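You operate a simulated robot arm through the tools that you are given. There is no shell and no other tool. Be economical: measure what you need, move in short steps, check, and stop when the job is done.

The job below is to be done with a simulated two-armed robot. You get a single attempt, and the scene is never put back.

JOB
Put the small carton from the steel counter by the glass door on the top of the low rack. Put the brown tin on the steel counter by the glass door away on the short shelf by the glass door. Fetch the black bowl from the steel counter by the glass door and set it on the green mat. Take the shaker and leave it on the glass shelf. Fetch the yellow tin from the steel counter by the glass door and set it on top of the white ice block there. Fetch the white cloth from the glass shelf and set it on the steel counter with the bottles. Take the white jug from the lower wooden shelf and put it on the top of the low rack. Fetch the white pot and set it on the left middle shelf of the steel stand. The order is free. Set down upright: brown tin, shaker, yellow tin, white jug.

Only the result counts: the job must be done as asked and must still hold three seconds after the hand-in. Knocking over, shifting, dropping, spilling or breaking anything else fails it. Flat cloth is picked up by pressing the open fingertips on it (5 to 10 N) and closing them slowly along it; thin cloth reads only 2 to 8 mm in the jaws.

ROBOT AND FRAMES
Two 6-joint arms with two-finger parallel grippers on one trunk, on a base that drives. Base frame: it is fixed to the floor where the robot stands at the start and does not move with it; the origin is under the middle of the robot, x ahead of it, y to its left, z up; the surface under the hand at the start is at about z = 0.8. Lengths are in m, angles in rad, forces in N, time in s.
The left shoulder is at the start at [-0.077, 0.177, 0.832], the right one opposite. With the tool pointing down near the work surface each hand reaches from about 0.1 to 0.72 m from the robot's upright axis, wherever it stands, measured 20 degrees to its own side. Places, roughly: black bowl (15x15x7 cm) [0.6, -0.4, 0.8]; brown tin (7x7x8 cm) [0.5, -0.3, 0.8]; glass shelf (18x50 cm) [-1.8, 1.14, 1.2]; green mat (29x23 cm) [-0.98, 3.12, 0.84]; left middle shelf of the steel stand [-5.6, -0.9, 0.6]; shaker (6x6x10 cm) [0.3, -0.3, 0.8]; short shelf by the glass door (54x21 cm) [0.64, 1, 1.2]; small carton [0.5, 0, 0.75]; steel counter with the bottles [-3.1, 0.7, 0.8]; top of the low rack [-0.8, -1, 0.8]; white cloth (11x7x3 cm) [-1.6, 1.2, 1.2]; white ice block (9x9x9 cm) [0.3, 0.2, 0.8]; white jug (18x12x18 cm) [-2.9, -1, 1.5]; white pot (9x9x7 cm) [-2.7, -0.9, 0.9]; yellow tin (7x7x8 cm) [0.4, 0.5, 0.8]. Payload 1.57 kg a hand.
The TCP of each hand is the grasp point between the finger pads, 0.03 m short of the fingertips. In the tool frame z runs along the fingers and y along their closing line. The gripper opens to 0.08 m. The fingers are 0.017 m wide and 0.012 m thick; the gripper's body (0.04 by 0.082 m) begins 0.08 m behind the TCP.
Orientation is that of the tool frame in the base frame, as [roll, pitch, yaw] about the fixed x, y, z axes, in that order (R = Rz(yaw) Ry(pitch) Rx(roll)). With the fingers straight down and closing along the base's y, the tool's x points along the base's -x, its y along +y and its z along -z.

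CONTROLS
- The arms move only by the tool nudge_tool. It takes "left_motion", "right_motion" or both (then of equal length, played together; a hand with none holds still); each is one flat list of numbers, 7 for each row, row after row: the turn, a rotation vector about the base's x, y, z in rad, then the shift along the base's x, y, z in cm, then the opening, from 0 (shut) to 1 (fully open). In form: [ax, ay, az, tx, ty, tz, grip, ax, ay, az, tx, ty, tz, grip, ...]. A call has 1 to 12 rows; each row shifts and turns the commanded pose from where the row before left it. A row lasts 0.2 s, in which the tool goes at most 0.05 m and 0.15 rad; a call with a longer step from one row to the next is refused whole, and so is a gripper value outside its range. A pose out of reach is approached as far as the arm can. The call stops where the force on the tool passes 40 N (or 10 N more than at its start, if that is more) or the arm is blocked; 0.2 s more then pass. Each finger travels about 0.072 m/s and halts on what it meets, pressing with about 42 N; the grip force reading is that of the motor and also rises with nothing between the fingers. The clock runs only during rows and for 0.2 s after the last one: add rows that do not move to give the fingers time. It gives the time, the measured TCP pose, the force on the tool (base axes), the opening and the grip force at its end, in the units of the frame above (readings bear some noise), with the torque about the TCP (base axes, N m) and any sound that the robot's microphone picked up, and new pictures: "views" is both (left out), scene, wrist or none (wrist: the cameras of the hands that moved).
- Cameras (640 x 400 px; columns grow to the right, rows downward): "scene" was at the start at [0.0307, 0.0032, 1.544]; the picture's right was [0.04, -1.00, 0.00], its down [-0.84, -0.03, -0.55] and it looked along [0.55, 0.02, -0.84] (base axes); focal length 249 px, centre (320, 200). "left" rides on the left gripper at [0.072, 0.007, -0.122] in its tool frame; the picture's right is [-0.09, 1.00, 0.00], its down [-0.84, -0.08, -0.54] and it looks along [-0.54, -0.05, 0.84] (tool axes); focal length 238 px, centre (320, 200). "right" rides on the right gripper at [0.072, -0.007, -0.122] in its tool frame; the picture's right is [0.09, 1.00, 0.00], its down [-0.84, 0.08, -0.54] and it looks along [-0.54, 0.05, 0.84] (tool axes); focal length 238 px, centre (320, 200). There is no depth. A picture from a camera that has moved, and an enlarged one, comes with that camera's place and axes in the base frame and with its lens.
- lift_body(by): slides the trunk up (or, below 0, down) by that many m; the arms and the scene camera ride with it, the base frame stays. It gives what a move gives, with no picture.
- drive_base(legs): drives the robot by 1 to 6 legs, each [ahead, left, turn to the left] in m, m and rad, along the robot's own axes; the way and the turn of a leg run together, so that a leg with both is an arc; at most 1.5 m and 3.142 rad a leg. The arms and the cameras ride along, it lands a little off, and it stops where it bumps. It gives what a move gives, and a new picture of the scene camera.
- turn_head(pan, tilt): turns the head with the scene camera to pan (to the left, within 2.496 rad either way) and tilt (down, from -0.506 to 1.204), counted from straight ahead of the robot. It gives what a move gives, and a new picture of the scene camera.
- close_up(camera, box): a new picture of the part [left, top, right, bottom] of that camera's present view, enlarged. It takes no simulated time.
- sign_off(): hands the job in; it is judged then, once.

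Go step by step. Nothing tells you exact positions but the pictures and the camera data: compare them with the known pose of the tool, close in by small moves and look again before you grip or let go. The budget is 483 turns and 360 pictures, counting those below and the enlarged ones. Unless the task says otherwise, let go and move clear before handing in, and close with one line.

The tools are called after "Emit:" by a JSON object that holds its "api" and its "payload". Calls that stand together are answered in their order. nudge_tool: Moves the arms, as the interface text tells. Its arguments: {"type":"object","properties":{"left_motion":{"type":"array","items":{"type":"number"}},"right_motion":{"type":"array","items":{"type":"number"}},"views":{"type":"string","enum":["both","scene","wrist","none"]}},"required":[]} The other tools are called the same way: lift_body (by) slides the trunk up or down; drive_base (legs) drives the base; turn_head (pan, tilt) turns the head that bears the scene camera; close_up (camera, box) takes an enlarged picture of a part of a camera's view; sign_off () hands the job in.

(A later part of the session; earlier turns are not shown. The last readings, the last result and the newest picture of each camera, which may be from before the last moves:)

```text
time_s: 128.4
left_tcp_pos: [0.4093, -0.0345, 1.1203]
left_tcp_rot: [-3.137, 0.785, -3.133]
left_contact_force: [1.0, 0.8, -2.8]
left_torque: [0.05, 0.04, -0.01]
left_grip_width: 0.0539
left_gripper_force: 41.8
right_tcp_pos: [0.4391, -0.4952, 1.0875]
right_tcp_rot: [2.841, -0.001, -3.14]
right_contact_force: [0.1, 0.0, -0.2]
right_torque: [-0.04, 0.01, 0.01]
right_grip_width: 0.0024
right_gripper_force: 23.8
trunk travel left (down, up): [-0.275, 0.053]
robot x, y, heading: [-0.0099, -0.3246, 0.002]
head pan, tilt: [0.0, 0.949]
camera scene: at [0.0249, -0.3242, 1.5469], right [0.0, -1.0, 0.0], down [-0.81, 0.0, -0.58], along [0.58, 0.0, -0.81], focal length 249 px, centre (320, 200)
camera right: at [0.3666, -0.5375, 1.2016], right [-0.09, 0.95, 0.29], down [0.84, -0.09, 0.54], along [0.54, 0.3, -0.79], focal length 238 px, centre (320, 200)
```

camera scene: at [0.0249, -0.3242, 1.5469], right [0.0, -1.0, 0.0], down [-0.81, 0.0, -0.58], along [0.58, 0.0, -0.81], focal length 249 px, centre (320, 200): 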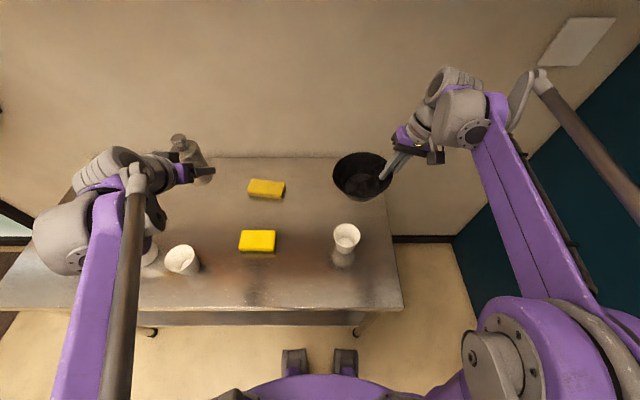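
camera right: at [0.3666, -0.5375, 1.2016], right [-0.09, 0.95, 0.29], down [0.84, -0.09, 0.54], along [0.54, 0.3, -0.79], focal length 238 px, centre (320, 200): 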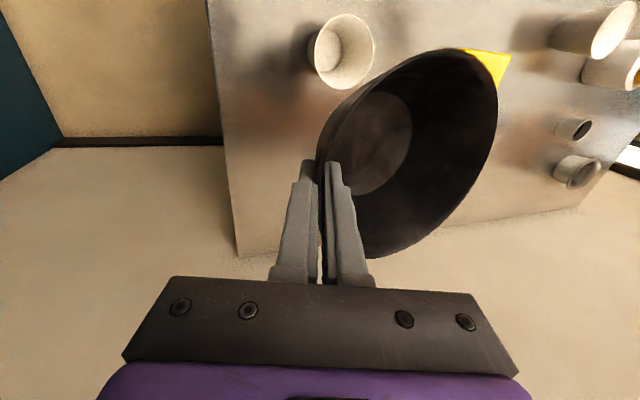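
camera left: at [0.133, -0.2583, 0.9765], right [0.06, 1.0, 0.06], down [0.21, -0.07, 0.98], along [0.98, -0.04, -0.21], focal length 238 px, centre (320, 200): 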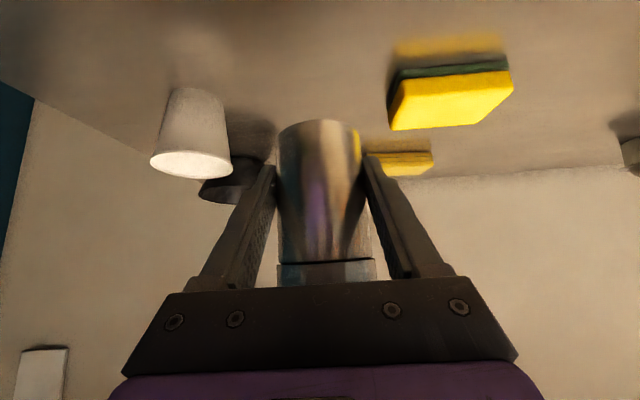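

Held steadily. I raise the trunk and drive around to the guest side of the island.

Emit:
{"api": "lift_body", "payload": {"by": 0.05}}

Emit:
{"api": "drive_base", "payload": {"legs": [[-0.44, 0, 0], [0, 1.05, 0], [0, 1.05, 0], [0, 0, -1.571]]}}

Emit:
{"api": "turn_head", "payload": {"pan": -0.7, "tilt": 0.4}}

```text
time_s: 129.3
left_tcp_pos: [0.4079, -0.0339, 1.172]
left_tcp_rot: [-3.137, 0.786, -3.133]
left_contact_force: [-0.1, -0.3, -2.4]
left_torque: [0.01, 0.0, 0.02]
left_grip_width: 0.0544
left_gripper_force: 42.0
right_tcp_pos: [0.4396, -0.4966, 1.1411]
right_tcp_rot: [2.842, -0.001, 3.141]
right_contact_force: [-0.5, -0.7, -0.8]
right_torque: [-0.04, -0.03, 0.0]
right_grip_width: 0.0025
right_gripper_force: 23.3
trunk travel left (down, up): [-0.325, 0.003]
robot x, y, heading: [-0.0068, -0.3226, 0.004]
head pan, tilt: [0.0, 0.949]
```

```text
time_s: 154.2
left_tcp_pos: [-0.1365, 1.3749, 1.1726]
left_tcp_rot: [-3.138, 0.786, 1.578]
left_contact_force: [0.1, 0.5, -1.7]
left_torque: [0.03, 0.01, 0.01]
left_grip_width: 0.0542
left_gripper_force: 41.9
right_tcp_pos: [-0.5987, 1.3452, 1.1424]
right_tcp_rot: [2.842, 0.0, 1.568]
right_contact_force: [-0.1, -0.1, -1.6]
right_torque: [-0.03, 0.05, -0.04]
right_grip_width: 0.0024
right_gripper_force: 23.4
trunk travel left (down, up): [-0.325, 0.003]
robot x, y, heading: [-0.4247, 1.7922, -1.575]
head pan, tilt: [0.0, 0.949]
camera scene: at [-0.4243, 1.7648, 1.5999], right [-1.0, 0.0, 0.0], down [0.0, 0.81, -0.58], along [0.0, -0.58, -0.81], focal length 249 px, centre (320, 200)
```

scene: 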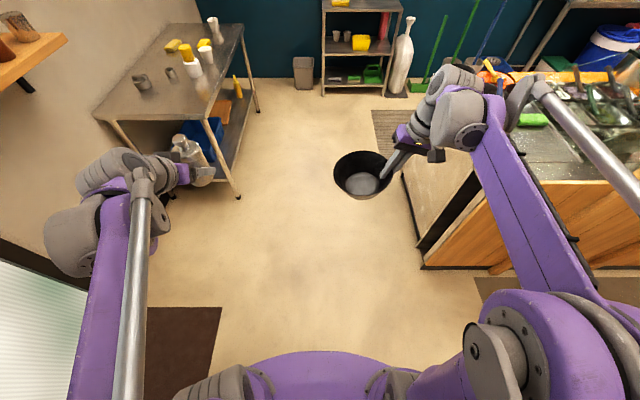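

```text
time_s: 155.2
left_tcp_pos: [-0.1373, 1.3756, 1.172]
left_tcp_rot: [-3.138, 0.785, 1.578]
left_contact_force: [0.2, 0.2, -2.5]
left_torque: [0.03, 0.01, 0.0]
left_grip_width: 0.0546
left_gripper_force: 42.1
right_tcp_pos: [-0.5987, 1.3458, 1.143]
right_tcp_rot: [2.84, 0.0, 1.568]
right_contact_force: [-0.5, -0.9, 0.4]
right_torque: [-0.01, 0.08, -0.05]
right_grip_width: 0.0024
right_gripper_force: 23.7
trunk travel left (down, up): [-0.325, 0.003]
robot x, y, heading: [-0.4256, 1.7913, -1.573]
head pan, tilt: [-0.7, 0.4]
camera scene: at [-0.4839, 1.7666, 1.6464], right [-0.76, 0.64, 0.0], down [0.25, 0.3, -0.92], along [-0.59, -0.7, -0.39], focal length 249 px, centre (320, 200)
```

scene: 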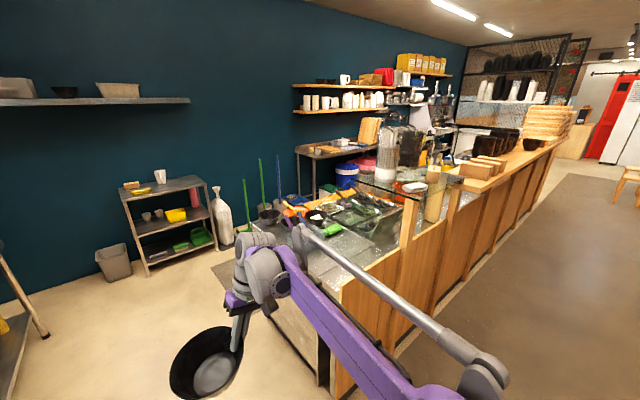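

Emit:
{"api": "close_up", "payload": {"camera": "scene", "box": [320, 120, 500, 260]}}

```text
2.86 times, centred on (410, 190) of scene
camera zoom: at [-0.4839, 1.7666, 1.6464], right [-0.76, 0.64, 0.0], down [0.25, 0.3, -0.92], along [-0.59, -0.7, -0.39], focal length 710 px, centre (63, 229)
```

zoom: 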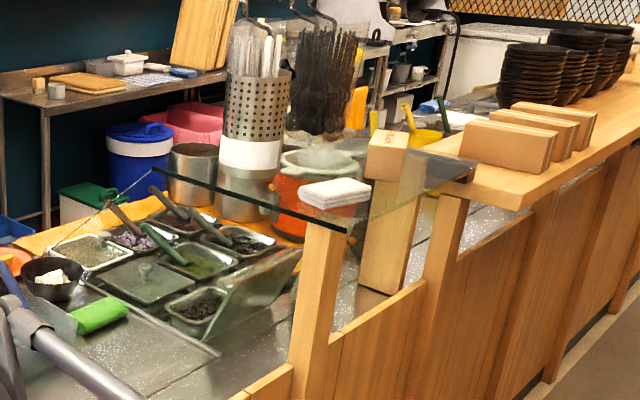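

The mat comes first (the bowl would be in the way at the glass shelf). I turn around towards the far wall.

Emit:
{"api": "drive_base", "payload": {"legs": [[0, 0, 3.14], [0.4, 0.6, 0]]}}

Emit:
{"api": "turn_head", "payload": {"pan": 0.0, "tilt": 0.6}}

```text
time_s: 168.1
left_tcp_pos: [-1.2318, 2.6969, 1.171]
left_tcp_rot: [-3.138, 0.786, -1.65]
left_contact_force: [0.1, 0.1, -1.6]
left_torque: [-0.04, -0.01, 0.04]
left_grip_width: 0.0541
left_gripper_force: 42.2
right_tcp_pos: [-0.7669, 2.6884, 1.1422]
right_tcp_rot: [2.841, 0.0, -1.658]
right_contact_force: [0.1, -0.1, -0.4]
right_torque: [0.0, -0.05, 0.0]
right_grip_width: 0.0026
right_gripper_force: 23.5
trunk travel left (down, up): [-0.325, 0.003]
robot x, y, heading: [-0.9774, 2.2562, 1.483]
head pan, tilt: [-0.7, 0.4]
camera scene: at [-0.9154, 2.2777, 1.6465], right [0.71, -0.71, 0.0], down [-0.28, -0.28, -0.92], along [0.65, 0.65, -0.39], focal length 249 px, centre (320, 200)
```

scene: 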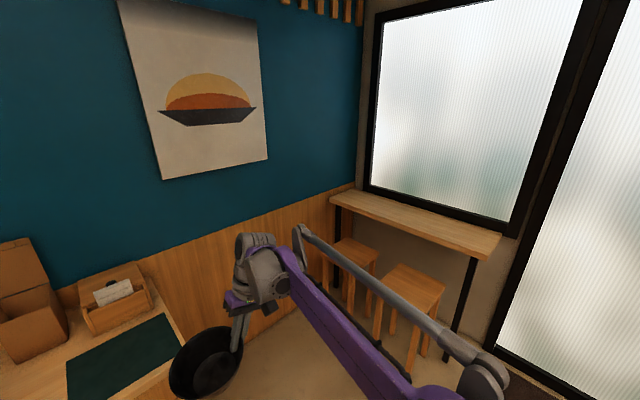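

```text
time_s: 169.1
left_tcp_pos: [-1.2326, 2.6959, 1.1718]
left_tcp_rot: [-3.139, 0.786, -1.648]
left_contact_force: [0.4, -0.3, -2.5]
left_torque: [-0.08, 0.01, -0.02]
left_grip_width: 0.054
left_gripper_force: 41.8
right_tcp_pos: [-0.7687, 2.686, 1.1419]
right_tcp_rot: [2.841, -0.001, -1.656]
right_contact_force: [0.6, 1.2, -1.2]
right_torque: [-0.02, -0.03, -0.01]
right_grip_width: 0.0023
right_gripper_force: 23.6
trunk travel left (down, up): [-0.325, 0.003]
robot x, y, heading: [-0.98, 2.253, 1.486]
head pan, tilt: [0.0, 0.6]
camera scene: at [-0.9733, 2.3004, 1.6283], right [1.0, -0.09, 0.0], down [-0.05, -0.56, -0.83], along [0.07, 0.82, -0.56], focal length 249 px, centre (320, 200)
```

scene: 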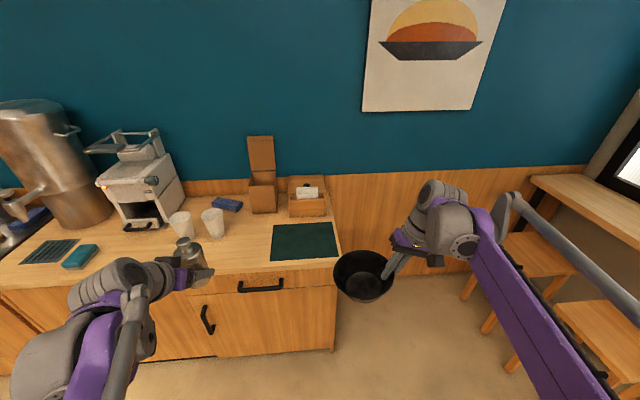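

The mat's centre is near (-0.975, 3.125). I straighten and drive up to it.

Emit:
{"api": "drive_base", "payload": {"legs": [[0, 0, 0.085], [0.345, 0.093, 0]]}}

Emit:
{"api": "close_up", "payload": {"camera": "right", "box": [0, 0, 640, 400]}}

```text
time_s: 171.9
left_tcp_pos: [-1.3595, 3.0132, 1.1713]
left_tcp_rot: [-3.138, 0.784, -1.565]
left_contact_force: [0.2, 0.2, -2.4]
left_torque: [0.04, 0.01, 0.0]
left_grip_width: 0.0543
left_gripper_force: 41.6
right_tcp_pos: [-0.8965, 3.0424, 1.1417]
right_tcp_rot: [2.841, 0.0, -1.573]
right_contact_force: [-0.1, -0.1, -0.4]
right_torque: [-0.01, -0.04, -0.01]
right_grip_width: 0.0024
right_gripper_force: 23.7
trunk travel left (down, up): [-0.325, 0.003]
robot x, y, heading: [-1.0672, 2.5933, 1.57]
head pan, tilt: [0.0, 0.6]
camera scene: at [-1.069, 2.6399, 1.6281], right [1.0, 0.0, 0.0], down [0.0, -0.56, -0.83], along [0.0, 0.83, -0.56], focal length 249 px, centre (320, 200)
```

scene: 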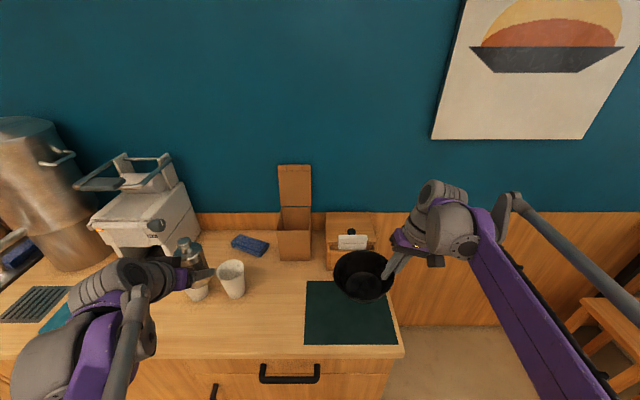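

```text
1.00 times, centred on (320, 200) of right (not enlarged: the box is as wide or as high as the picture)
camera zoom: at [-0.8546, 2.971, 1.2561], right [-0.95, -0.09, 0.29], down [0.09, 0.84, 0.54], along [-0.29, 0.54, -0.79], focal length 238 px, centre (320, 200)
```

zoom: 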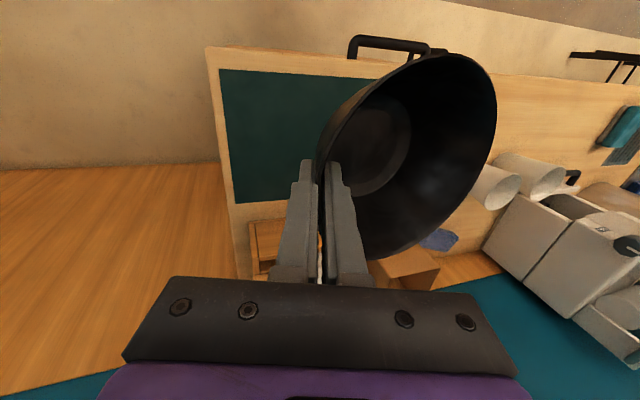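

I bring the bowl over the mat's centre, level it a bit and lower to just above.

Emit:
{"api": "nudge_tool", "payload": {"right_motion": [0, 0.06, 0, -0.4, 4.5, 0, 0, 0, 0.06, 0, -0.3, 4.5, 0, 0, 0, 0, 0, 0, 0, -4.5, 0, 0, 0, 0, 0, 0, -4.5, 0, 0, 0, 0, 0, 0, -4.5, 0, 0, 0, 0, 0, 0, -3.5, 0, 0, 0, 0, 0, 0, 0, 0], "views": "both"}}

```text
time_s: 173.5
left_tcp_pos: [-1.3598, 3.0132, 1.1716]
left_tcp_rot: [-3.136, 0.786, -1.564]
left_contact_force: [0.6, 0.1, -2.5]
left_torque: [-0.05, 0.02, -0.01]
left_grip_width: 0.0538
left_gripper_force: 42.1
right_tcp_pos: [-0.9017, 3.1354, 0.9711]
right_tcp_rot: [2.719, -0.001, -1.574]
right_contact_force: [-0.7, -0.5, -1.3]
right_torque: [0.02, -0.06, 0.01]
right_grip_width: 0.0025
right_gripper_force: 23.5
trunk travel left (down, up): [-0.325, 0.003]
robot x, y, heading: [-1.0703, 2.5983, 1.567]
head pan, tilt: [0.0, 0.6]
camera scene: at [-1.0692, 2.6403, 1.6283], right [1.0, 0.0, 0.0], down [0.0, -0.56, -0.83], along [0.0, 0.83, -0.56], focal length 249 px, centre (320, 200)
camera right: at [-0.8477, 3.0642, 1.0797], right [-0.91, -0.09, 0.41], down [0.15, 0.84, 0.53], along [-0.39, 0.54, -0.75], focal length 238 px, centre (320, 200)
```

scene: 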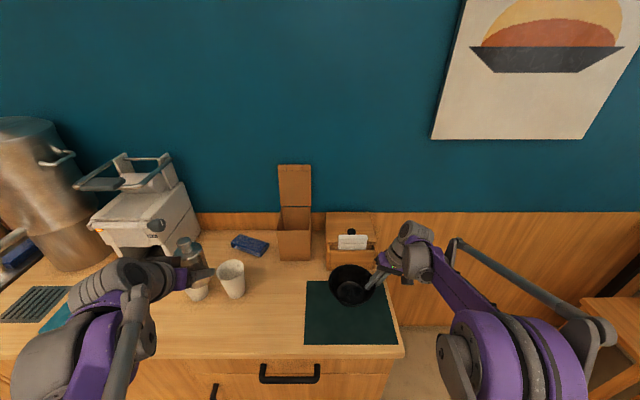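
right: 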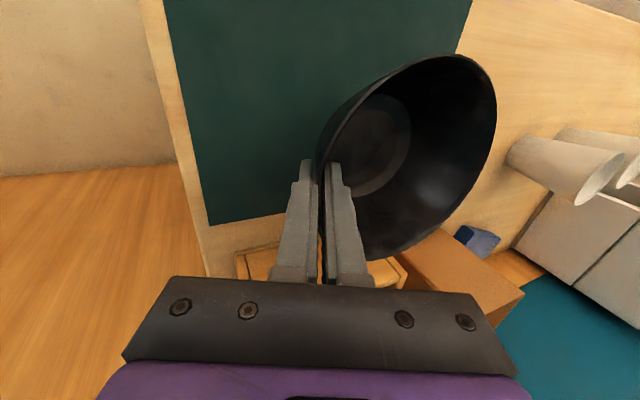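

Emit:
{"api": "close_up", "payload": {"camera": "scene", "box": [290, 230, 430, 350]}}

```text
3.33 times, centred on (360, 290) of scene
camera zoom: at [-1.0692, 2.6403, 1.6283], right [1.0, 0.0, 0.0], down [0.0, -0.56, -0.83], along [0.0, 0.83, -0.56], focal length 829 px, centre (187, -100)
```

zoom: 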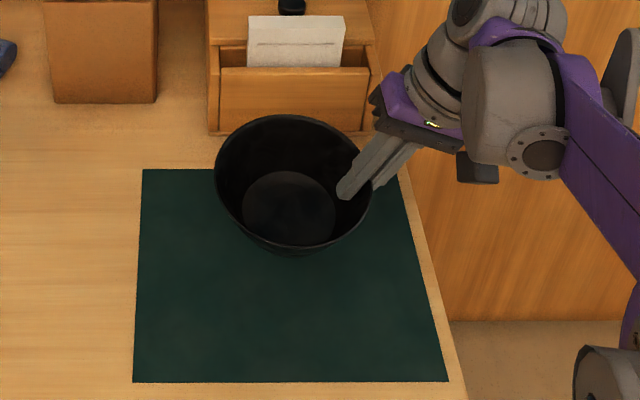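

The bowl is nearly level over the mat. I lower to contact.

Emit:
{"api": "nudge_tool", "payload": {"right_motion": [0, 0, 0, 0, -0.5, -3, 0, 0, 0, 0, 0, 0, -1, 0, 0, 0, 0, 0, 0, -0.4, 0, 0, 0, 0, 0, 0, -0.4, 0, 0, 0, 0, 0, 0, -0.4, 0, 0, 0, 0, 0, 0, -0.3, 0, 0, 0, 0, 0, 0, -0.3, 0, 0, 0, 0, 0, 0, 0, 0], "views": "both"}}

```text
time_s: 175.3
left_tcp_pos: [-1.3604, 3.0139, 1.1708]
left_tcp_rot: [-3.138, 0.785, -1.567]
left_contact_force: [0.6, 0.6, -1.8]
left_torque: [0.0, -0.01, 0.01]
left_grip_width: 0.054
left_gripper_force: 41.9
right_tcp_pos: [-0.9036, 3.128, 0.914]
right_tcp_rot: [2.722, 0.0, -1.574]
right_contact_force: [0.7, 0.4, -0.3]
right_torque: [0.0, -0.04, -0.01]
right_grip_width: 0.0027
right_gripper_force: 23.8
trunk travel left (down, up): [-0.325, 0.003]
robot x, y, heading: [-1.0708, 2.5962, 1.567]
head pan, tilt: [0.0, 0.6]
camera scene: at [-1.0691, 2.6405, 1.6283], right [1.0, 0.0, 0.0], down [0.0, -0.56, -0.83], along [0.0, 0.83, -0.56], focal length 249 px, centre (320, 200)
camera right: at [-0.8483, 3.0562, 1.0222], right [-0.91, -0.09, 0.41], down [0.15, 0.84, 0.53], along [-0.39, 0.54, -0.75], focal length 238 px, centre (320, 200)
```

scene: 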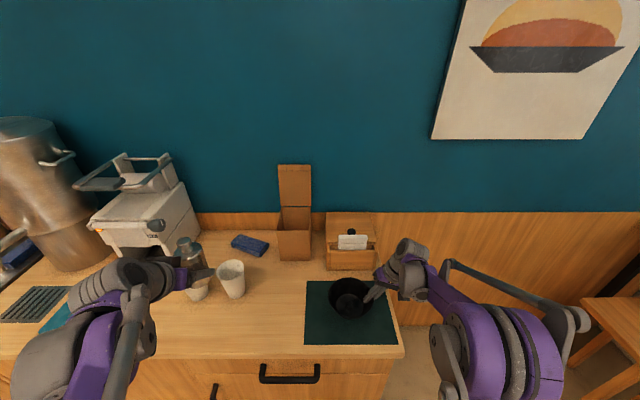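
right: 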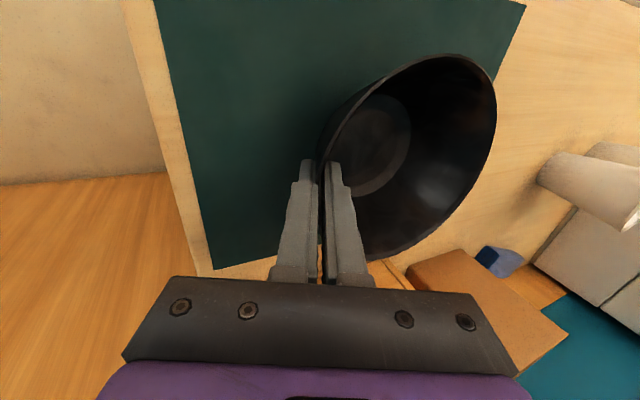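

Emit:
{"api": "nudge_tool", "payload": {"right_motion": [0, 0, 0, 0, 0, -0.3, 0, 0, 0, 0, 0, 0, -0.3, 0, 0, 0, 0, 0, 0, -0.3, 0, 0, 0, 0, 0, 0, 0, 0], "views": "none"}}

Emit:
{"api": "nudge_tool", "payload": {"right_motion": [0, 0, 0, 0, 0, -0.3, 0, 0, 0, 0, 0, 0, -0.2, 0, 0, 0, 0, 0, 0, 0, 0], "views": "none"}}

Emit:
{"api": "close_up", "payload": {"camera": "scene", "box": [290, 230, 430, 350]}}

```text
time_s: 176.3
left_tcp_pos: [-1.3601, 3.012, 1.1724]
left_tcp_rot: [-3.137, 0.786, -1.567]
left_contact_force: [0.5, 1.3, -2.7]
left_torque: [-0.03, -0.01, -0.01]
left_grip_width: 0.0542
left_gripper_force: 42.3
right_tcp_pos: [-0.9046, 3.1271, 0.9047]
right_tcp_rot: [2.722, 0.003, -1.573]
right_contact_force: [-2.1, 6.7, 19.5]
right_torque: [0.19, 0.78, -0.2]
right_grip_width: 0.0028
right_gripper_force: 24.1
trunk travel left (down, up): [-0.325, 0.003]
robot x, y, heading: [-1.0703, 2.5955, 1.568]
head pan, tilt: [0.0, 0.6]
```

```text
time_s: 177.1
left_tcp_pos: [-1.3613, 3.0117, 1.1719]
left_tcp_rot: [-3.136, 0.786, -1.565]
left_contact_force: [0.6, -0.1, -2.1]
left_torque: [-0.04, 0.01, 0.0]
left_grip_width: 0.0538
left_gripper_force: 41.9
right_tcp_pos: [-0.9042, 3.1271, 0.9007]
right_tcp_rot: [2.719, 0.0, -1.573]
right_contact_force: [-8.9, -0.2, 24.8]
right_torque: [-0.17, 1.21, -0.02]
right_grip_width: 0.0028
right_gripper_force: 24.9
trunk travel left (down, up): [-0.325, 0.003]
robot x, y, heading: [-1.0725, 2.5967, 1.568]
head pan, tilt: [0.0, 0.6]
```

```text
3.33 times, centred on (360, 290) of scene
camera zoom: at [-1.071, 2.638, 1.6283], right [1.0, 0.0, 0.0], down [0.0, -0.56, -0.83], along [0.0, 0.83, -0.56], focal length 829 px, centre (187, -100)
```

zoom: 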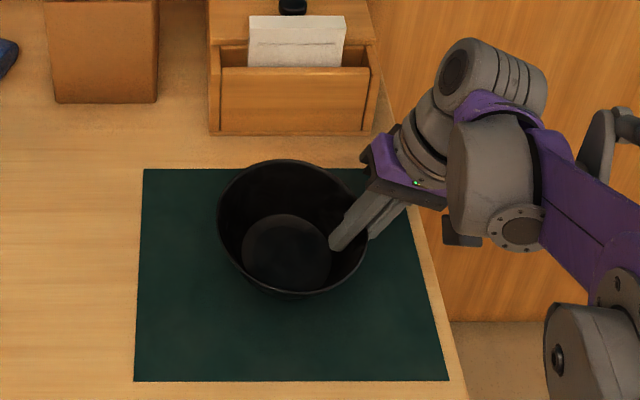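

The bowl rests on the mat. I relieve the load, open part way and withdraw along the finger line.

Emit:
{"api": "nudge_tool", "payload": {"right_motion": [0, 0, 0, 0, 0, 0.5, 0, 0, 0, 0, 0, 0, 0, 0.2, 0, 0, 0, 0, 0, 0, 0.5, 0, 0, 0, 0, 0, 0, 0.5, 0, 0, 0, 0, 0, 0, 0.5, 0, 0, 0, 0.8, 0, 1.8, 0.5, 0, 0, 0, 1.6, 0, 3.6, 0.5, 0, 0, 0, 1.6, 0, 3.6, 0.5, 0, 0, 0, 1, 0, 4.5, 0.8, 0, 0, 0, 0, 0, 4.5, 1], "views": "both"}}

```text
time_s: 179.3
left_tcp_pos: [-1.3604, 3.0137, 1.1718]
left_tcp_rot: [-3.135, 0.785, -1.565]
left_contact_force: [0.2, -0.2, -1.4]
left_torque: [0.01, -0.01, 0.01]
left_grip_width: 0.0541
left_gripper_force: 41.8
right_tcp_pos: [-0.8535, 3.1293, 1.0879]
right_tcp_rot: [2.72, -0.001, -1.573]
right_contact_force: [0.4, 0.3, 0.0]
right_torque: [0.0, 0.0, 0.0]
right_grip_width: 0.0798
right_gripper_force: 0.0
trunk travel left (down, up): [-0.325, 0.003]
robot x, y, heading: [-1.0716, 2.595, 1.569]
head pan, tilt: [0.0, 0.6]
camera scene: at [-1.0696, 2.6399, 1.6283], right [1.0, 0.0, 0.0], down [0.0, -0.56, -0.83], along [0.0, 0.83, -0.56], focal length 249 px, centre (320, 200)
camera right: at [-0.7974, 3.0566, 1.1962], right [-0.91, -0.09, 0.41], down [0.15, 0.84, 0.53], along [-0.39, 0.54, -0.75], focal length 238 px, centre (320, 200)
```

scene: 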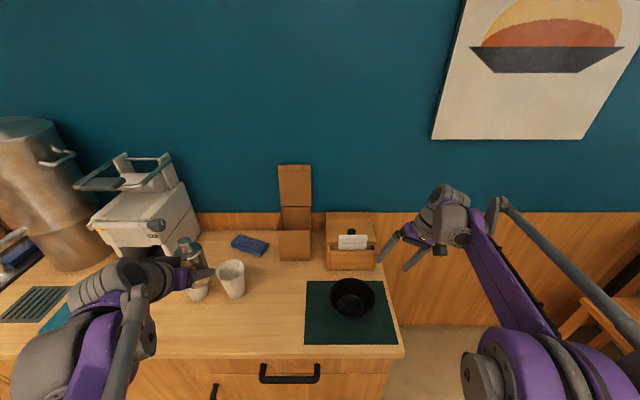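
right: 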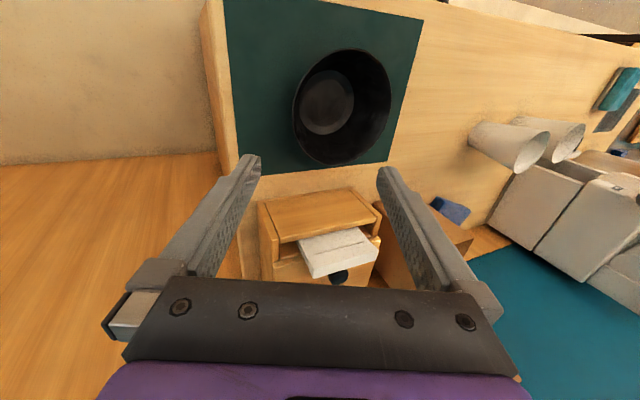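

The bowl stands on the mat. I straighten the right hand, back off, and turn to the glass shelf.

Emit:
{"api": "nudge_tool", "payload": {"right_motion": [0, -0.14, 0, 1, -3, 3, 1, 0, -0.14, 0, 1, -3, 3, 1, 0, -0.14, 0, 1, -3, 3, 1, 0, 0, 0, 0, -4, 2, 1, 0, 0, 0, 0, -4, 2, 1], "views": "none"}}

Emit:
{"api": "drive_base", "payload": {"legs": [[-0.6, 0, 0], [0, 0, 3.142], [0, -0.75, 0]]}}

```text
time_s: 180.5
left_tcp_pos: [-1.3589, 3.0135, 1.1717]
left_tcp_rot: [-3.136, 0.786, -1.566]
left_contact_force: [0.9, -0.3, -2.5]
left_torque: [0.02, 0.02, 0.02]
left_grip_width: 0.0538
left_gripper_force: 41.5
right_tcp_pos: [-0.8217, 2.9577, 1.218]
right_tcp_rot: [-3.142, 0.001, -1.573]
right_contact_force: [-0.3, 0.4, 0.0]
right_torque: [-0.01, -0.04, 0.0]
right_grip_width: 0.0801
right_gripper_force: 0.0
trunk travel left (down, up): [-0.325, 0.003]
robot x, y, heading: [-1.0722, 2.5983, 1.565]
head pan, tilt: [0.0, 0.6]
```

```text
refused: 3.142 is not a number from -3.14159 to 3.14159
```

Emit:
{"api": "drive_base", "payload": {"legs": [[-0.6, 0, 0], [0, 0, 3.141], [0, -0.75, 0]]}}

```text
time_s: 198.0
left_tcp_pos: [-1.5428, 1.5693, 1.1712]
left_tcp_rot: [-3.137, 0.785, 1.598]
left_contact_force: [-0.7, -0.2, -1.8]
left_torque: [0.04, -0.01, -0.02]
left_grip_width: 0.0541
left_gripper_force: 42.1
right_tcp_pos: [-2.0827, 1.6117, 1.2169]
right_tcp_rot: [3.141, 0.002, 1.592]
right_contact_force: [-0.3, 0.0, 0.5]
right_torque: [0.01, 0.0, 0.0]
right_grip_width: 0.0798
right_gripper_force: 0.1
trunk travel left (down, up): [-0.325, 0.003]
robot x, y, heading: [-1.8393, 1.9793, -1.547]
head pan, tilt: [0.0, 0.6]
camera scene: at [-1.8385, 1.937, 1.6283], right [-1.0, -0.02, 0.0], down [-0.01, 0.56, -0.83], along [0.02, -0.82, -0.56], focal length 249 px, centre (320, 200)
```

scene: 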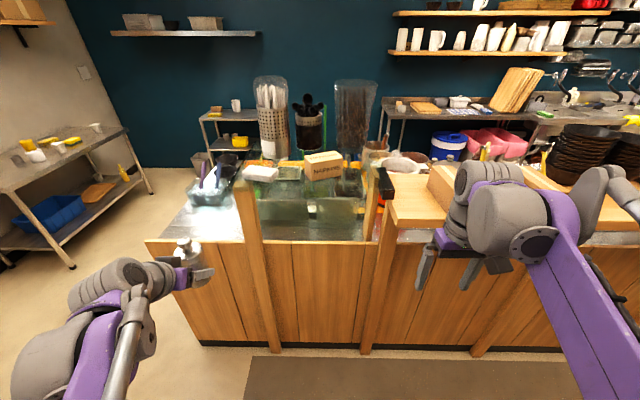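

Emit:
{"api": "close_up", "payload": {"camera": "scene", "box": [220, 70, 420, 260]}}

```text
2.11 times, centred on (320, 165) of scene
camera zoom: at [-1.8385, 1.937, 1.6283], right [-1.0, -0.02, 0.0], down [-0.01, 0.56, -0.83], along [0.02, -0.82, -0.56], focal length 524 px, centre (320, 274)
```

zoom: 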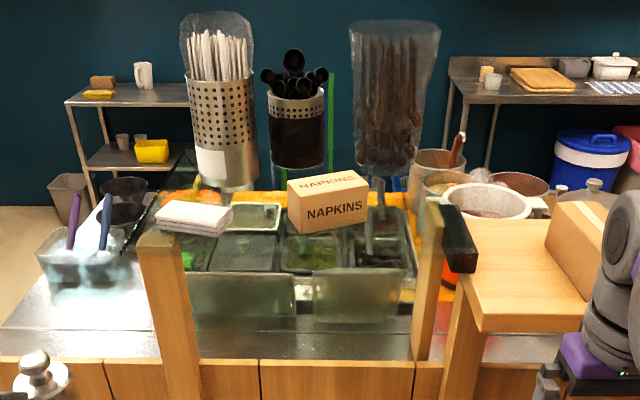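

On the glass shelf: the cloth at about (-1.61, 1.176) and a napkin box. I'll take the cloth first with the right hand. I raise the right hand and turn it, then drive in.

Emit:
{"api": "nudge_tool", "payload": {"right_motion": [0, 0, 0.143, 0, 0, 1.5, 1, 0, 0, 0.143, 0, 0, 1.5, 1, 0, 0, 0.143, 0, 0, 1.5, 1, 0, 0, 0.143, 0, 0, 1.5, 1, 0, 0, 0.143, 0, 0, 1.5, 1, 0, 0, 0.143, 0, 0, 1.5, 1, 0, 0, 0.143, 0, 0, 1.5, 1, 0, 0, 0.143, 0, 0, 1.5, 1, 0, 0, 0.143, 0, 0, 1.5, 1, 0, 0, 0.143, 0, 0, 0, 1, 0, 0, 0.118, 0, 0, 0, 1], "views": "none"}}

Emit:
{"api": "drive_base", "payload": {"legs": [[0, 0, -0.024], [0.25, 0.42, 0]]}}

Emit:
{"api": "close_up", "payload": {"camera": "right", "box": [0, 0, 640, 400]}}

```text
time_s: 200.4
left_tcp_pos: [-1.5429, 1.5697, 1.1718]
left_tcp_rot: [-3.138, 0.785, 1.598]
left_contact_force: [0.7, -0.1, -2.6]
left_torque: [0.04, 0.01, 0.04]
left_grip_width: 0.054
left_gripper_force: 42.2
right_tcp_pos: [-2.0831, 1.6112, 1.3522]
right_tcp_rot: [3.141, 0.003, 3.138]
right_contact_force: [0.3, 0.1, -0.1]
right_torque: [0.01, -0.03, -0.01]
right_grip_width: 0.0799
right_gripper_force: 0.1
trunk travel left (down, up): [-0.325, 0.003]
robot x, y, heading: [-1.8438, 1.9823, -1.552]
head pan, tilt: [0.0, 0.6]
```

```text
time_s: 205.0
left_tcp_pos: [-1.131, 1.3084, 1.171]
left_tcp_rot: [-3.138, 0.786, 1.578]
left_contact_force: [0.5, 0.1, -1.4]
left_torque: [0.01, -0.03, 0.03]
left_grip_width: 0.0539
left_gripper_force: 42.0
right_tcp_pos: [-1.6692, 1.362, 1.3513]
right_tcp_rot: [-3.141, 0.003, 3.118]
right_contact_force: [0.1, 0.0, -0.2]
right_torque: [-0.01, -0.02, 0.04]
right_grip_width: 0.0799
right_gripper_force: 0.1
trunk travel left (down, up): [-0.325, 0.003]
robot x, y, heading: [-1.4177, 1.7293, -1.57]
head pan, tilt: [0.0, 0.6]
camera scene: at [-1.4198, 1.6825, 1.6282], right [-1.0, 0.0, 0.0], down [0.0, 0.56, -0.83], along [0.0, -0.83, -0.56], focal length 249 px, centre (320, 200)
```

scene: 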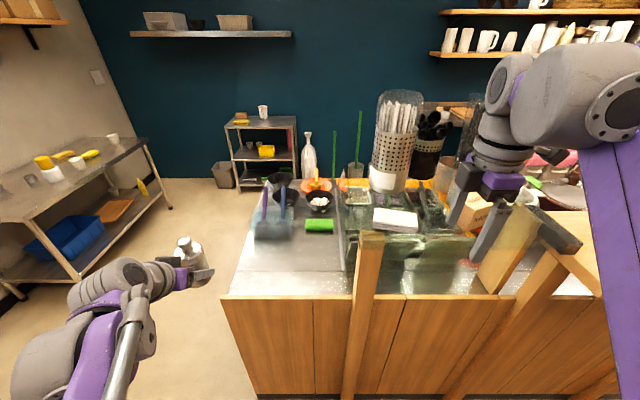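

```text
1.00 times, centred on (320, 200) of right (not enlarged: the box is as wide or as high as the picture)
camera zoom: at [-1.7418, 1.3577, 1.4739], right [-0.07, 1.0, 0.0], down [0.84, 0.06, 0.54], along [0.54, 0.04, -0.84], focal length 238 px, centre (320, 200)
```

zoom: 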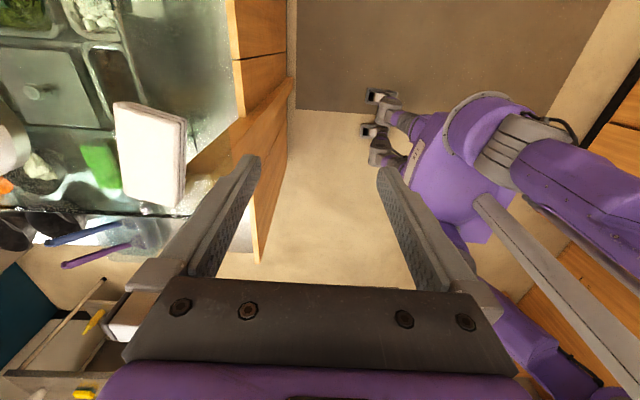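

I drive 0.1 m closer and bring the right hand over the cloth at about (-1.625, 1.183).

Emit:
{"api": "drive_base", "payload": {"legs": [[0.1, 0, 0]]}}

Emit:
{"api": "nudge_tool", "payload": {"right_motion": [0, 0, -0.09, 2.2, -4, 0, 1, 0, 0, -0.09, 2.2, -4, 0, 1, 0, 0, 0, 0, 0, -1.5, 1, 0, 0, 0, 0, 0, 0, 1], "views": "both"}}

```text
time_s: 206.2
left_tcp_pos: [-1.132, 1.2108, 1.1718]
left_tcp_rot: [-3.136, 0.785, 1.575]
left_contact_force: [0.3, -0.1, -1.3]
left_torque: [0.01, 0.02, 0.0]
left_grip_width: 0.0541
left_gripper_force: 42.3
right_tcp_pos: [-1.6695, 1.2644, 1.3521]
right_tcp_rot: [3.141, 0.003, 3.117]
right_contact_force: [-0.3, -0.2, 0.1]
right_torque: [0.0, -0.01, 0.0]
right_grip_width: 0.0802
right_gripper_force: 0.0
trunk travel left (down, up): [-0.325, 0.003]
robot x, y, heading: [-1.4214, 1.6256, -1.571]
head pan, tilt: [0.0, 0.6]
camera scene: at [-1.4197, 1.5839, 1.628], right [-1.0, 0.0, 0.0], down [0.0, 0.56, -0.83], along [0.0, -0.83, -0.56], focal length 249 px, centre (320, 200)
```

scene: 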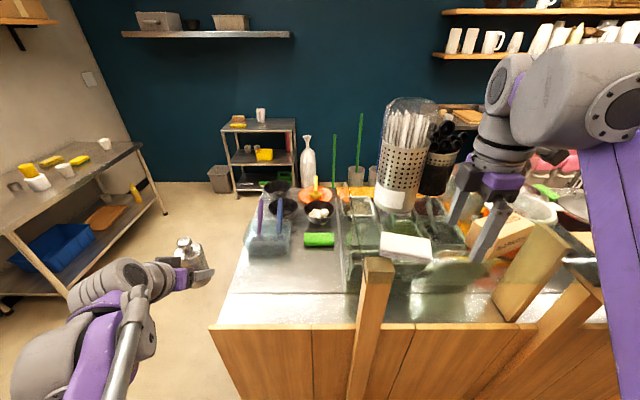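

```text
time_s: 207.2
left_tcp_pos: [-1.1318, 1.2096, 1.173]
left_tcp_rot: [-3.136, 0.785, 1.579]
left_contact_force: [0.0, -0.2, -2.4]
left_torque: [0.01, 0.01, 0.01]
left_grip_width: 0.0543
left_gripper_force: 42.0
right_tcp_pos: [-1.624, 1.1815, 1.3385]
right_tcp_rot: [3.138, 0.002, 2.934]
right_contact_force: [0.4, 0.3, -0.1]
right_torque: [0.01, -0.02, 0.01]
right_grip_width: 0.0798
right_gripper_force: 0.1
trunk travel left (down, up): [-0.325, 0.003]
robot x, y, heading: [-1.4187, 1.627, -1.573]
head pan, tilt: [0.0, 0.6]
camera scene: at [-1.4197, 1.5823, 1.6282], right [-1.0, 0.0, 0.0], down [0.0, 0.57, -0.82], along [0.0, -0.82, -0.57], focal length 249 px, centre (320, 200)
camera right: at [-1.696, 1.1908, 1.4596], right [0.11, 0.99, 0.0], down [0.83, -0.1, 0.54], along [0.54, -0.06, -0.84], focal length 238 px, centre (320, 200)
```

scene: 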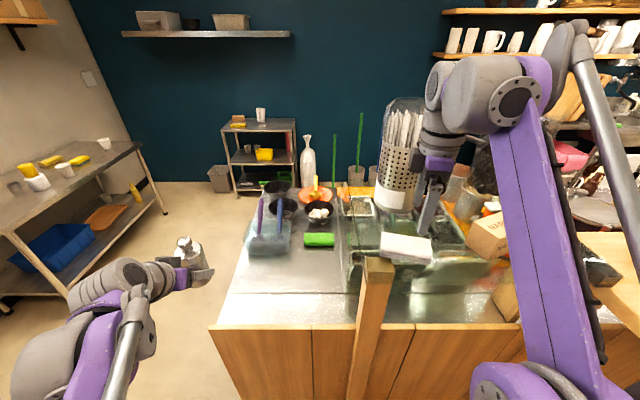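
right: 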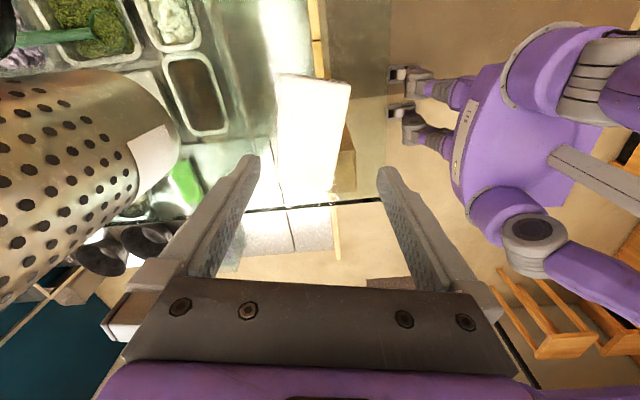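

Cloth centre about (-1.61, 1.17), 6.5 cm across. I adjust and come lower.

Emit:
{"api": "nudge_tool", "payload": {"right_motion": [0, 0, -0.02, 1.4, -1.1, -2.5, 1, 0, 0, 0, 0, 0, -2.5, 1, 0, 0, 0, 0, 0, 0, 1], "views": "both"}}

Emit:
{"api": "close_up", "payload": {"camera": "scene", "box": [340, 180, 500, 280]}}

```text
time_s: 207.9
left_tcp_pos: [-1.1324, 1.2083, 1.1712]
left_tcp_rot: [-3.136, 0.785, 1.577]
left_contact_force: [0.3, -0.1, -1.9]
left_torque: [0.0, 0.02, 0.0]
left_grip_width: 0.0542
left_gripper_force: 42.4
right_tcp_pos: [-1.6113, 1.1723, 1.2872]
right_tcp_rot: [3.142, 0.003, 2.918]
right_contact_force: [0.1, 0.2, 0.5]
right_torque: [0.02, -0.01, 0.01]
right_grip_width: 0.08
right_gripper_force: 0.1
trunk travel left (down, up): [-0.325, 0.003]
robot x, y, heading: [-1.4207, 1.6272, -1.574]
head pan, tilt: [0.0, 0.6]
camera scene: at [-1.4197, 1.5825, 1.6283], right [-1.0, 0.0, 0.0], down [0.0, 0.57, -0.82], along [0.0, -0.82, -0.57], focal length 249 px, centre (320, 200)
camera right: at [-1.6824, 1.1831, 1.409], right [0.13, 0.99, 0.0], down [0.83, -0.11, 0.54], along [0.54, -0.07, -0.84], focal length 238 px, centre (320, 200)
```

scene: 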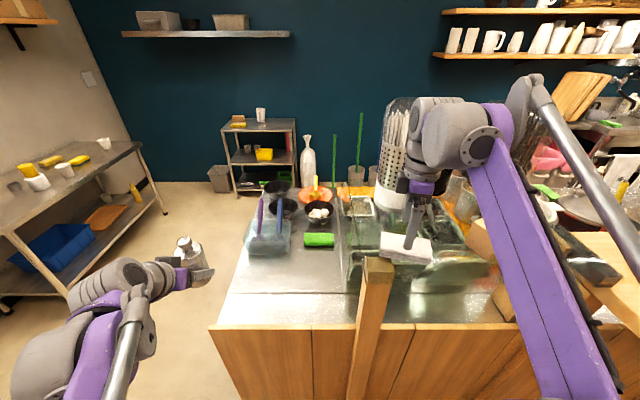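
right: 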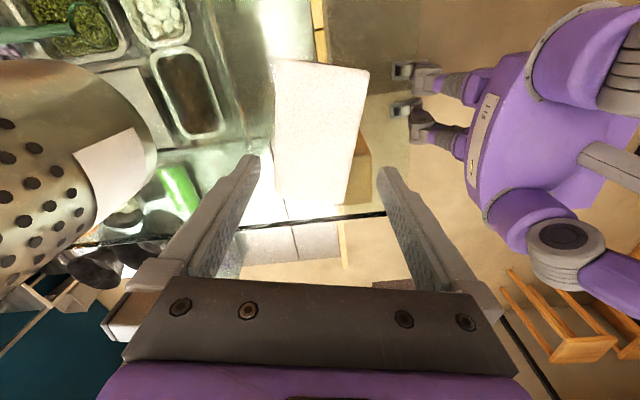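

```text
4.00 times, centred on (420, 230) of scene
camera zoom: at [-1.4197, 1.5825, 1.6283], right [-1.0, 0.0, 0.0], down [0.0, 0.57, -0.82], along [0.0, -0.82, -0.57], focal length 995 px, centre (-80, 80)
```

zoom: 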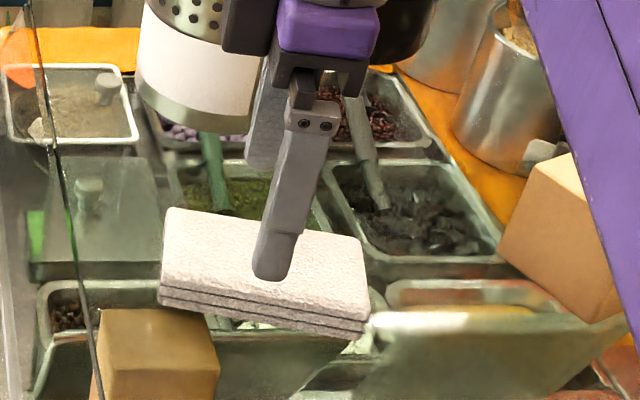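

Well aligned. I descend slowly beside the cloth.

Emit:
{"api": "nudge_tool", "payload": {"right_motion": [0, 0, 0.03, -0.3, 0.1, -2, 1, 0, 0, 0, 0, 0, -1.5, 1, 0, 0, 0, 0, 0, 0, 1], "views": "wrist"}}

Emit:
{"api": "close_up", "payload": {"camera": "scene", "box": [340, 180, 500, 280]}}

```text
time_s: 208.8
left_tcp_pos: [-1.1322, 1.2103, 1.1709]
left_tcp_rot: [-3.136, 0.785, 1.576]
left_contact_force: [0.2, -0.4, -2.2]
left_torque: [0.03, -0.04, -0.01]
left_grip_width: 0.0538
left_gripper_force: 42.0
right_tcp_pos: [-1.6125, 1.1729, 1.2516]
right_tcp_rot: [-3.141, 0.002, 2.946]
right_contact_force: [0.2, -0.2, -1.2]
right_torque: [-0.01, -0.03, 0.0]
right_grip_width: 0.0799
right_gripper_force: 0.0
trunk travel left (down, up): [-0.325, 0.003]
robot x, y, heading: [-1.4202, 1.6277, -1.572]
head pan, tilt: [0.0, 0.6]
camera right: at [-1.6851, 1.181, 1.3738], right [0.1, 0.99, 0.0], down [0.84, -0.09, 0.54], along [0.54, -0.06, -0.84], focal length 238 px, centre (320, 200)
```

right: 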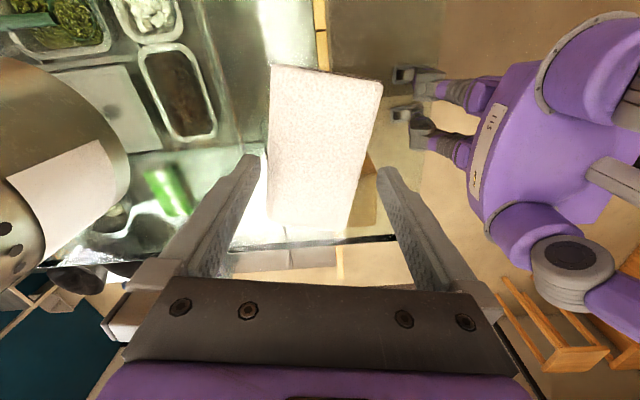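

```text
4.00 times, centred on (420, 230) of scene
camera zoom: at [-1.4198, 1.5827, 1.6283], right [-1.0, 0.0, 0.0], down [0.0, 0.56, -0.83], along [0.0, -0.83, -0.56], focal length 995 px, centre (-80, 80)
```

zoom: 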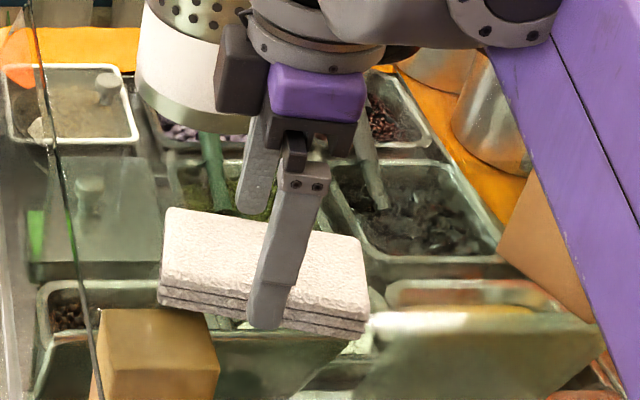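

Both fingers straddle the cloth. A little lower, then close slowly.

Emit:
{"api": "nudge_tool", "payload": {"right_motion": [0, 0, 0, 0, 0, -0.5, 1, 0, 0, 0, 0, 0, -0.4, 1, 0, 0, 0, 0, 0, 0, 1], "views": "none"}}

Emit:
{"api": "nudge_tool", "payload": {"right_motion": [0, 0, 0, 0, 0, -0.4, 1, 0, 0, 0, 0, 0, 0, 1], "views": "none"}}

Emit:
{"api": "close_up", "payload": {"camera": "scene", "box": [340, 180, 500, 280]}}

```text
time_s: 209.6
left_tcp_pos: [-1.1328, 1.2087, 1.172]
left_tcp_rot: [-3.137, 0.787, 1.576]
left_contact_force: [0.1, -0.4, -1.5]
left_torque: [0.04, 0.01, -0.01]
left_grip_width: 0.0541
left_gripper_force: 41.8
right_tcp_pos: [-1.6143, 1.1736, 1.2425]
right_tcp_rot: [3.14, 0.002, 2.947]
right_contact_force: [0.8, -0.2, 0.7]
right_torque: [-0.01, 0.0, 0.01]
right_grip_width: 0.08
right_gripper_force: 0.1
trunk travel left (down, up): [-0.325, 0.003]
robot x, y, heading: [-1.422, 1.6316, -1.572]
head pan, tilt: [0.0, 0.6]
```

```text
time_s: 210.2
left_tcp_pos: [-1.1326, 1.2101, 1.1715]
left_tcp_rot: [-3.136, 0.786, 1.577]
left_contact_force: [-0.3, -0.3, -2.2]
left_torque: [0.01, -0.02, -0.03]
left_grip_width: 0.0542
left_gripper_force: 42.2
right_tcp_pos: [-1.6124, 1.1727, 1.2394]
right_tcp_rot: [-3.141, 0.003, 2.946]
right_contact_force: [0.3, -0.4, 0.0]
right_torque: [0.0, 0.03, -0.01]
right_grip_width: 0.0802
right_gripper_force: 0.1
trunk travel left (down, up): [-0.325, 0.003]
robot x, y, heading: [-1.4214, 1.632, -1.571]
head pan, tilt: [0.0, 0.6]
```

```text
4.00 times, centred on (420, 230) of scene
camera zoom: at [-1.4198, 1.5827, 1.6283], right [-1.0, 0.0, 0.0], down [0.0, 0.56, -0.83], along [0.0, -0.83, -0.56], focal length 995 px, centre (-80, 80)
```

zoom: 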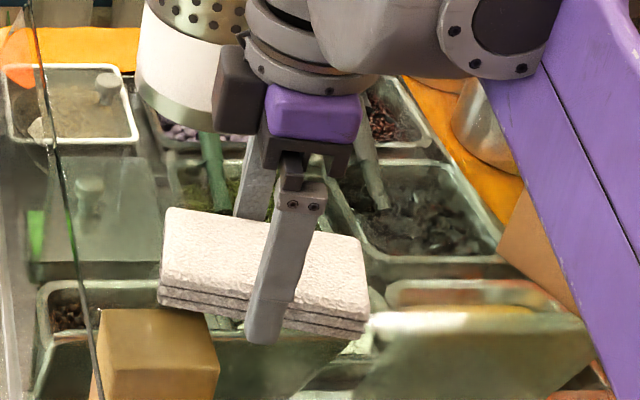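

Emit:
{"api": "nudge_tool", "payload": {"right_motion": [0, 0, 0, 0, 0, 0, 0.85, 0, 0, 0, 0, 0, 0, 0.7, 0, 0, 0, 0, 0, 0, 0.5, 0, 0, 0, 0, 0, 0, 0.3, 0, 0, 0, 0, 0, 0, 0.1, 0, 0, 0, 0, 0, 0, 0, 0, 0, 0, 0, 0, 0, 0, 0, 0, 0, 0, 0, 0, 0], "views": "wrist"}}

Emit:
{"api": "close_up", "payload": {"camera": "scene", "box": [340, 180, 500, 280]}}

```text
time_s: 211.9
left_tcp_pos: [-1.1323, 1.2083, 1.172]
left_tcp_rot: [-3.135, 0.786, 1.576]
left_contact_force: [0.4, -0.3, -1.3]
left_torque: [0.03, -0.03, -0.01]
left_grip_width: 0.0542
left_gripper_force: 42.6
right_tcp_pos: [-1.613, 1.1729, 1.2392]
right_tcp_rot: [3.141, 0.002, 2.946]
right_contact_force: [-0.2, 0.0, -0.3]
right_torque: [0.0, 0.0, -0.01]
right_grip_width: 0.0657
right_gripper_force: 42.1
trunk travel left (down, up): [-0.325, 0.003]
robot x, y, heading: [-1.4209, 1.6246, -1.573]
head pan, tilt: [0.0, 0.6]
camera right: at [-1.6862, 1.1809, 1.3614], right [0.1, 0.99, 0.0], down [0.84, -0.09, 0.54], along [0.54, -0.06, -0.84], focal length 238 px, centre (320, 200)
```

right: 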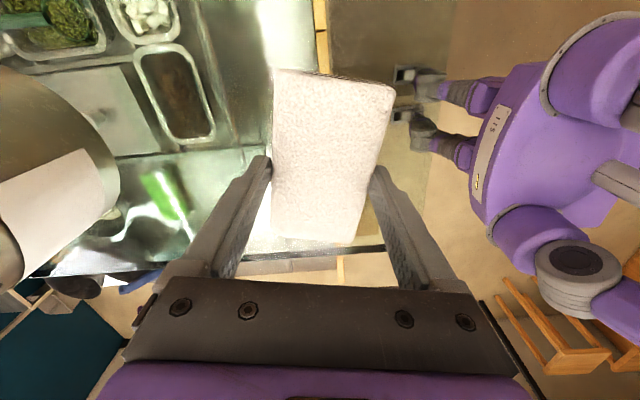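

```text
4.00 times, centred on (420, 230) of scene
camera zoom: at [-1.4198, 1.5827, 1.6283], right [-1.0, 0.0, 0.0], down [0.0, 0.56, -0.83], along [0.0, -0.83, -0.56], focal length 995 px, centre (-80, 80)
```

zoom: 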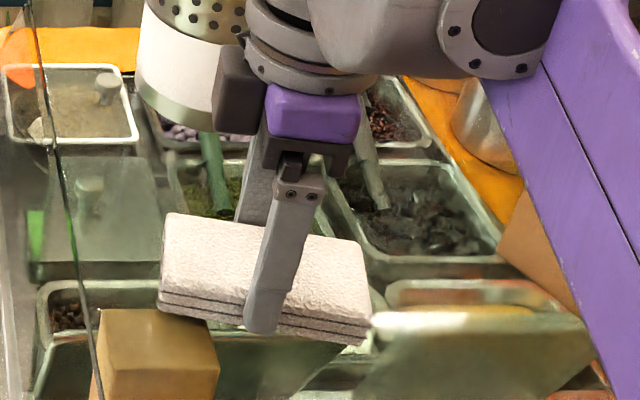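

The folded cloth is gripped firmly (6.6 cm). I lift it.

Emit:
{"api": "nudge_tool", "payload": {"right_motion": [0, 0, 0, 0, 0, 2, 0, 0, 0, 0, 0, 0, 3, 0, 0, 0, 0, 0, 0, 4, 0, 0, 0, 0, 0, 0, 3, 0, 0, 0, 0, 0, 0, 0, 0], "views": "both"}}

```text
time_s: 213.2
left_tcp_pos: [-1.1336, 1.2102, 1.1721]
left_tcp_rot: [-3.135, 0.784, 1.574]
left_contact_force: [0.4, -0.2, -2.6]
left_torque: [0.01, -0.04, -0.06]
left_grip_width: 0.0542
left_gripper_force: 42.3
right_tcp_pos: [-1.6167, 1.1712, 1.3573]
right_tcp_rot: [-3.141, 0.001, 2.947]
right_contact_force: [1.2, 1.0, -0.5]
right_torque: [-0.03, 0.01, -0.02]
right_grip_width: 0.0652
right_gripper_force: 41.9
trunk travel left (down, up): [-0.325, 0.003]
robot x, y, heading: [-1.42, 1.6262, -1.573]
head pan, tilt: [0.0, 0.6]
camera scene: at [-1.4198, 1.5833, 1.6282], right [-1.0, 0.0, 0.0], down [0.0, 0.56, -0.83], along [0.0, -0.83, -0.56], focal length 249 px, centre (320, 200)
camera right: at [-1.6886, 1.1804, 1.4795], right [0.1, 0.99, 0.0], down [0.84, -0.09, 0.54], along [0.54, -0.06, -0.84], focal length 238 px, centre (320, 200)
```

scene: 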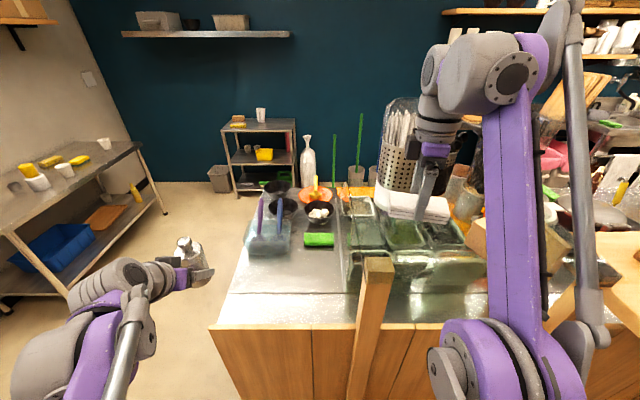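
right: 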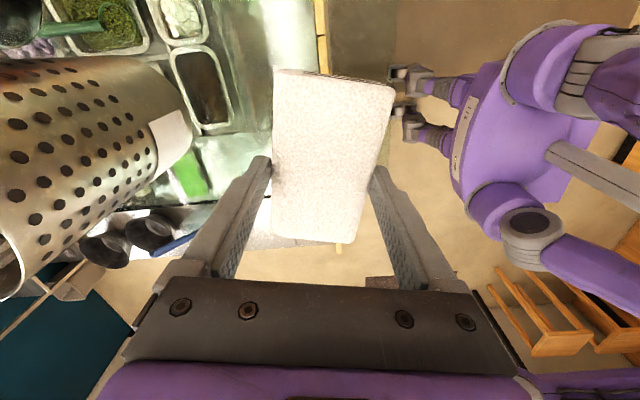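

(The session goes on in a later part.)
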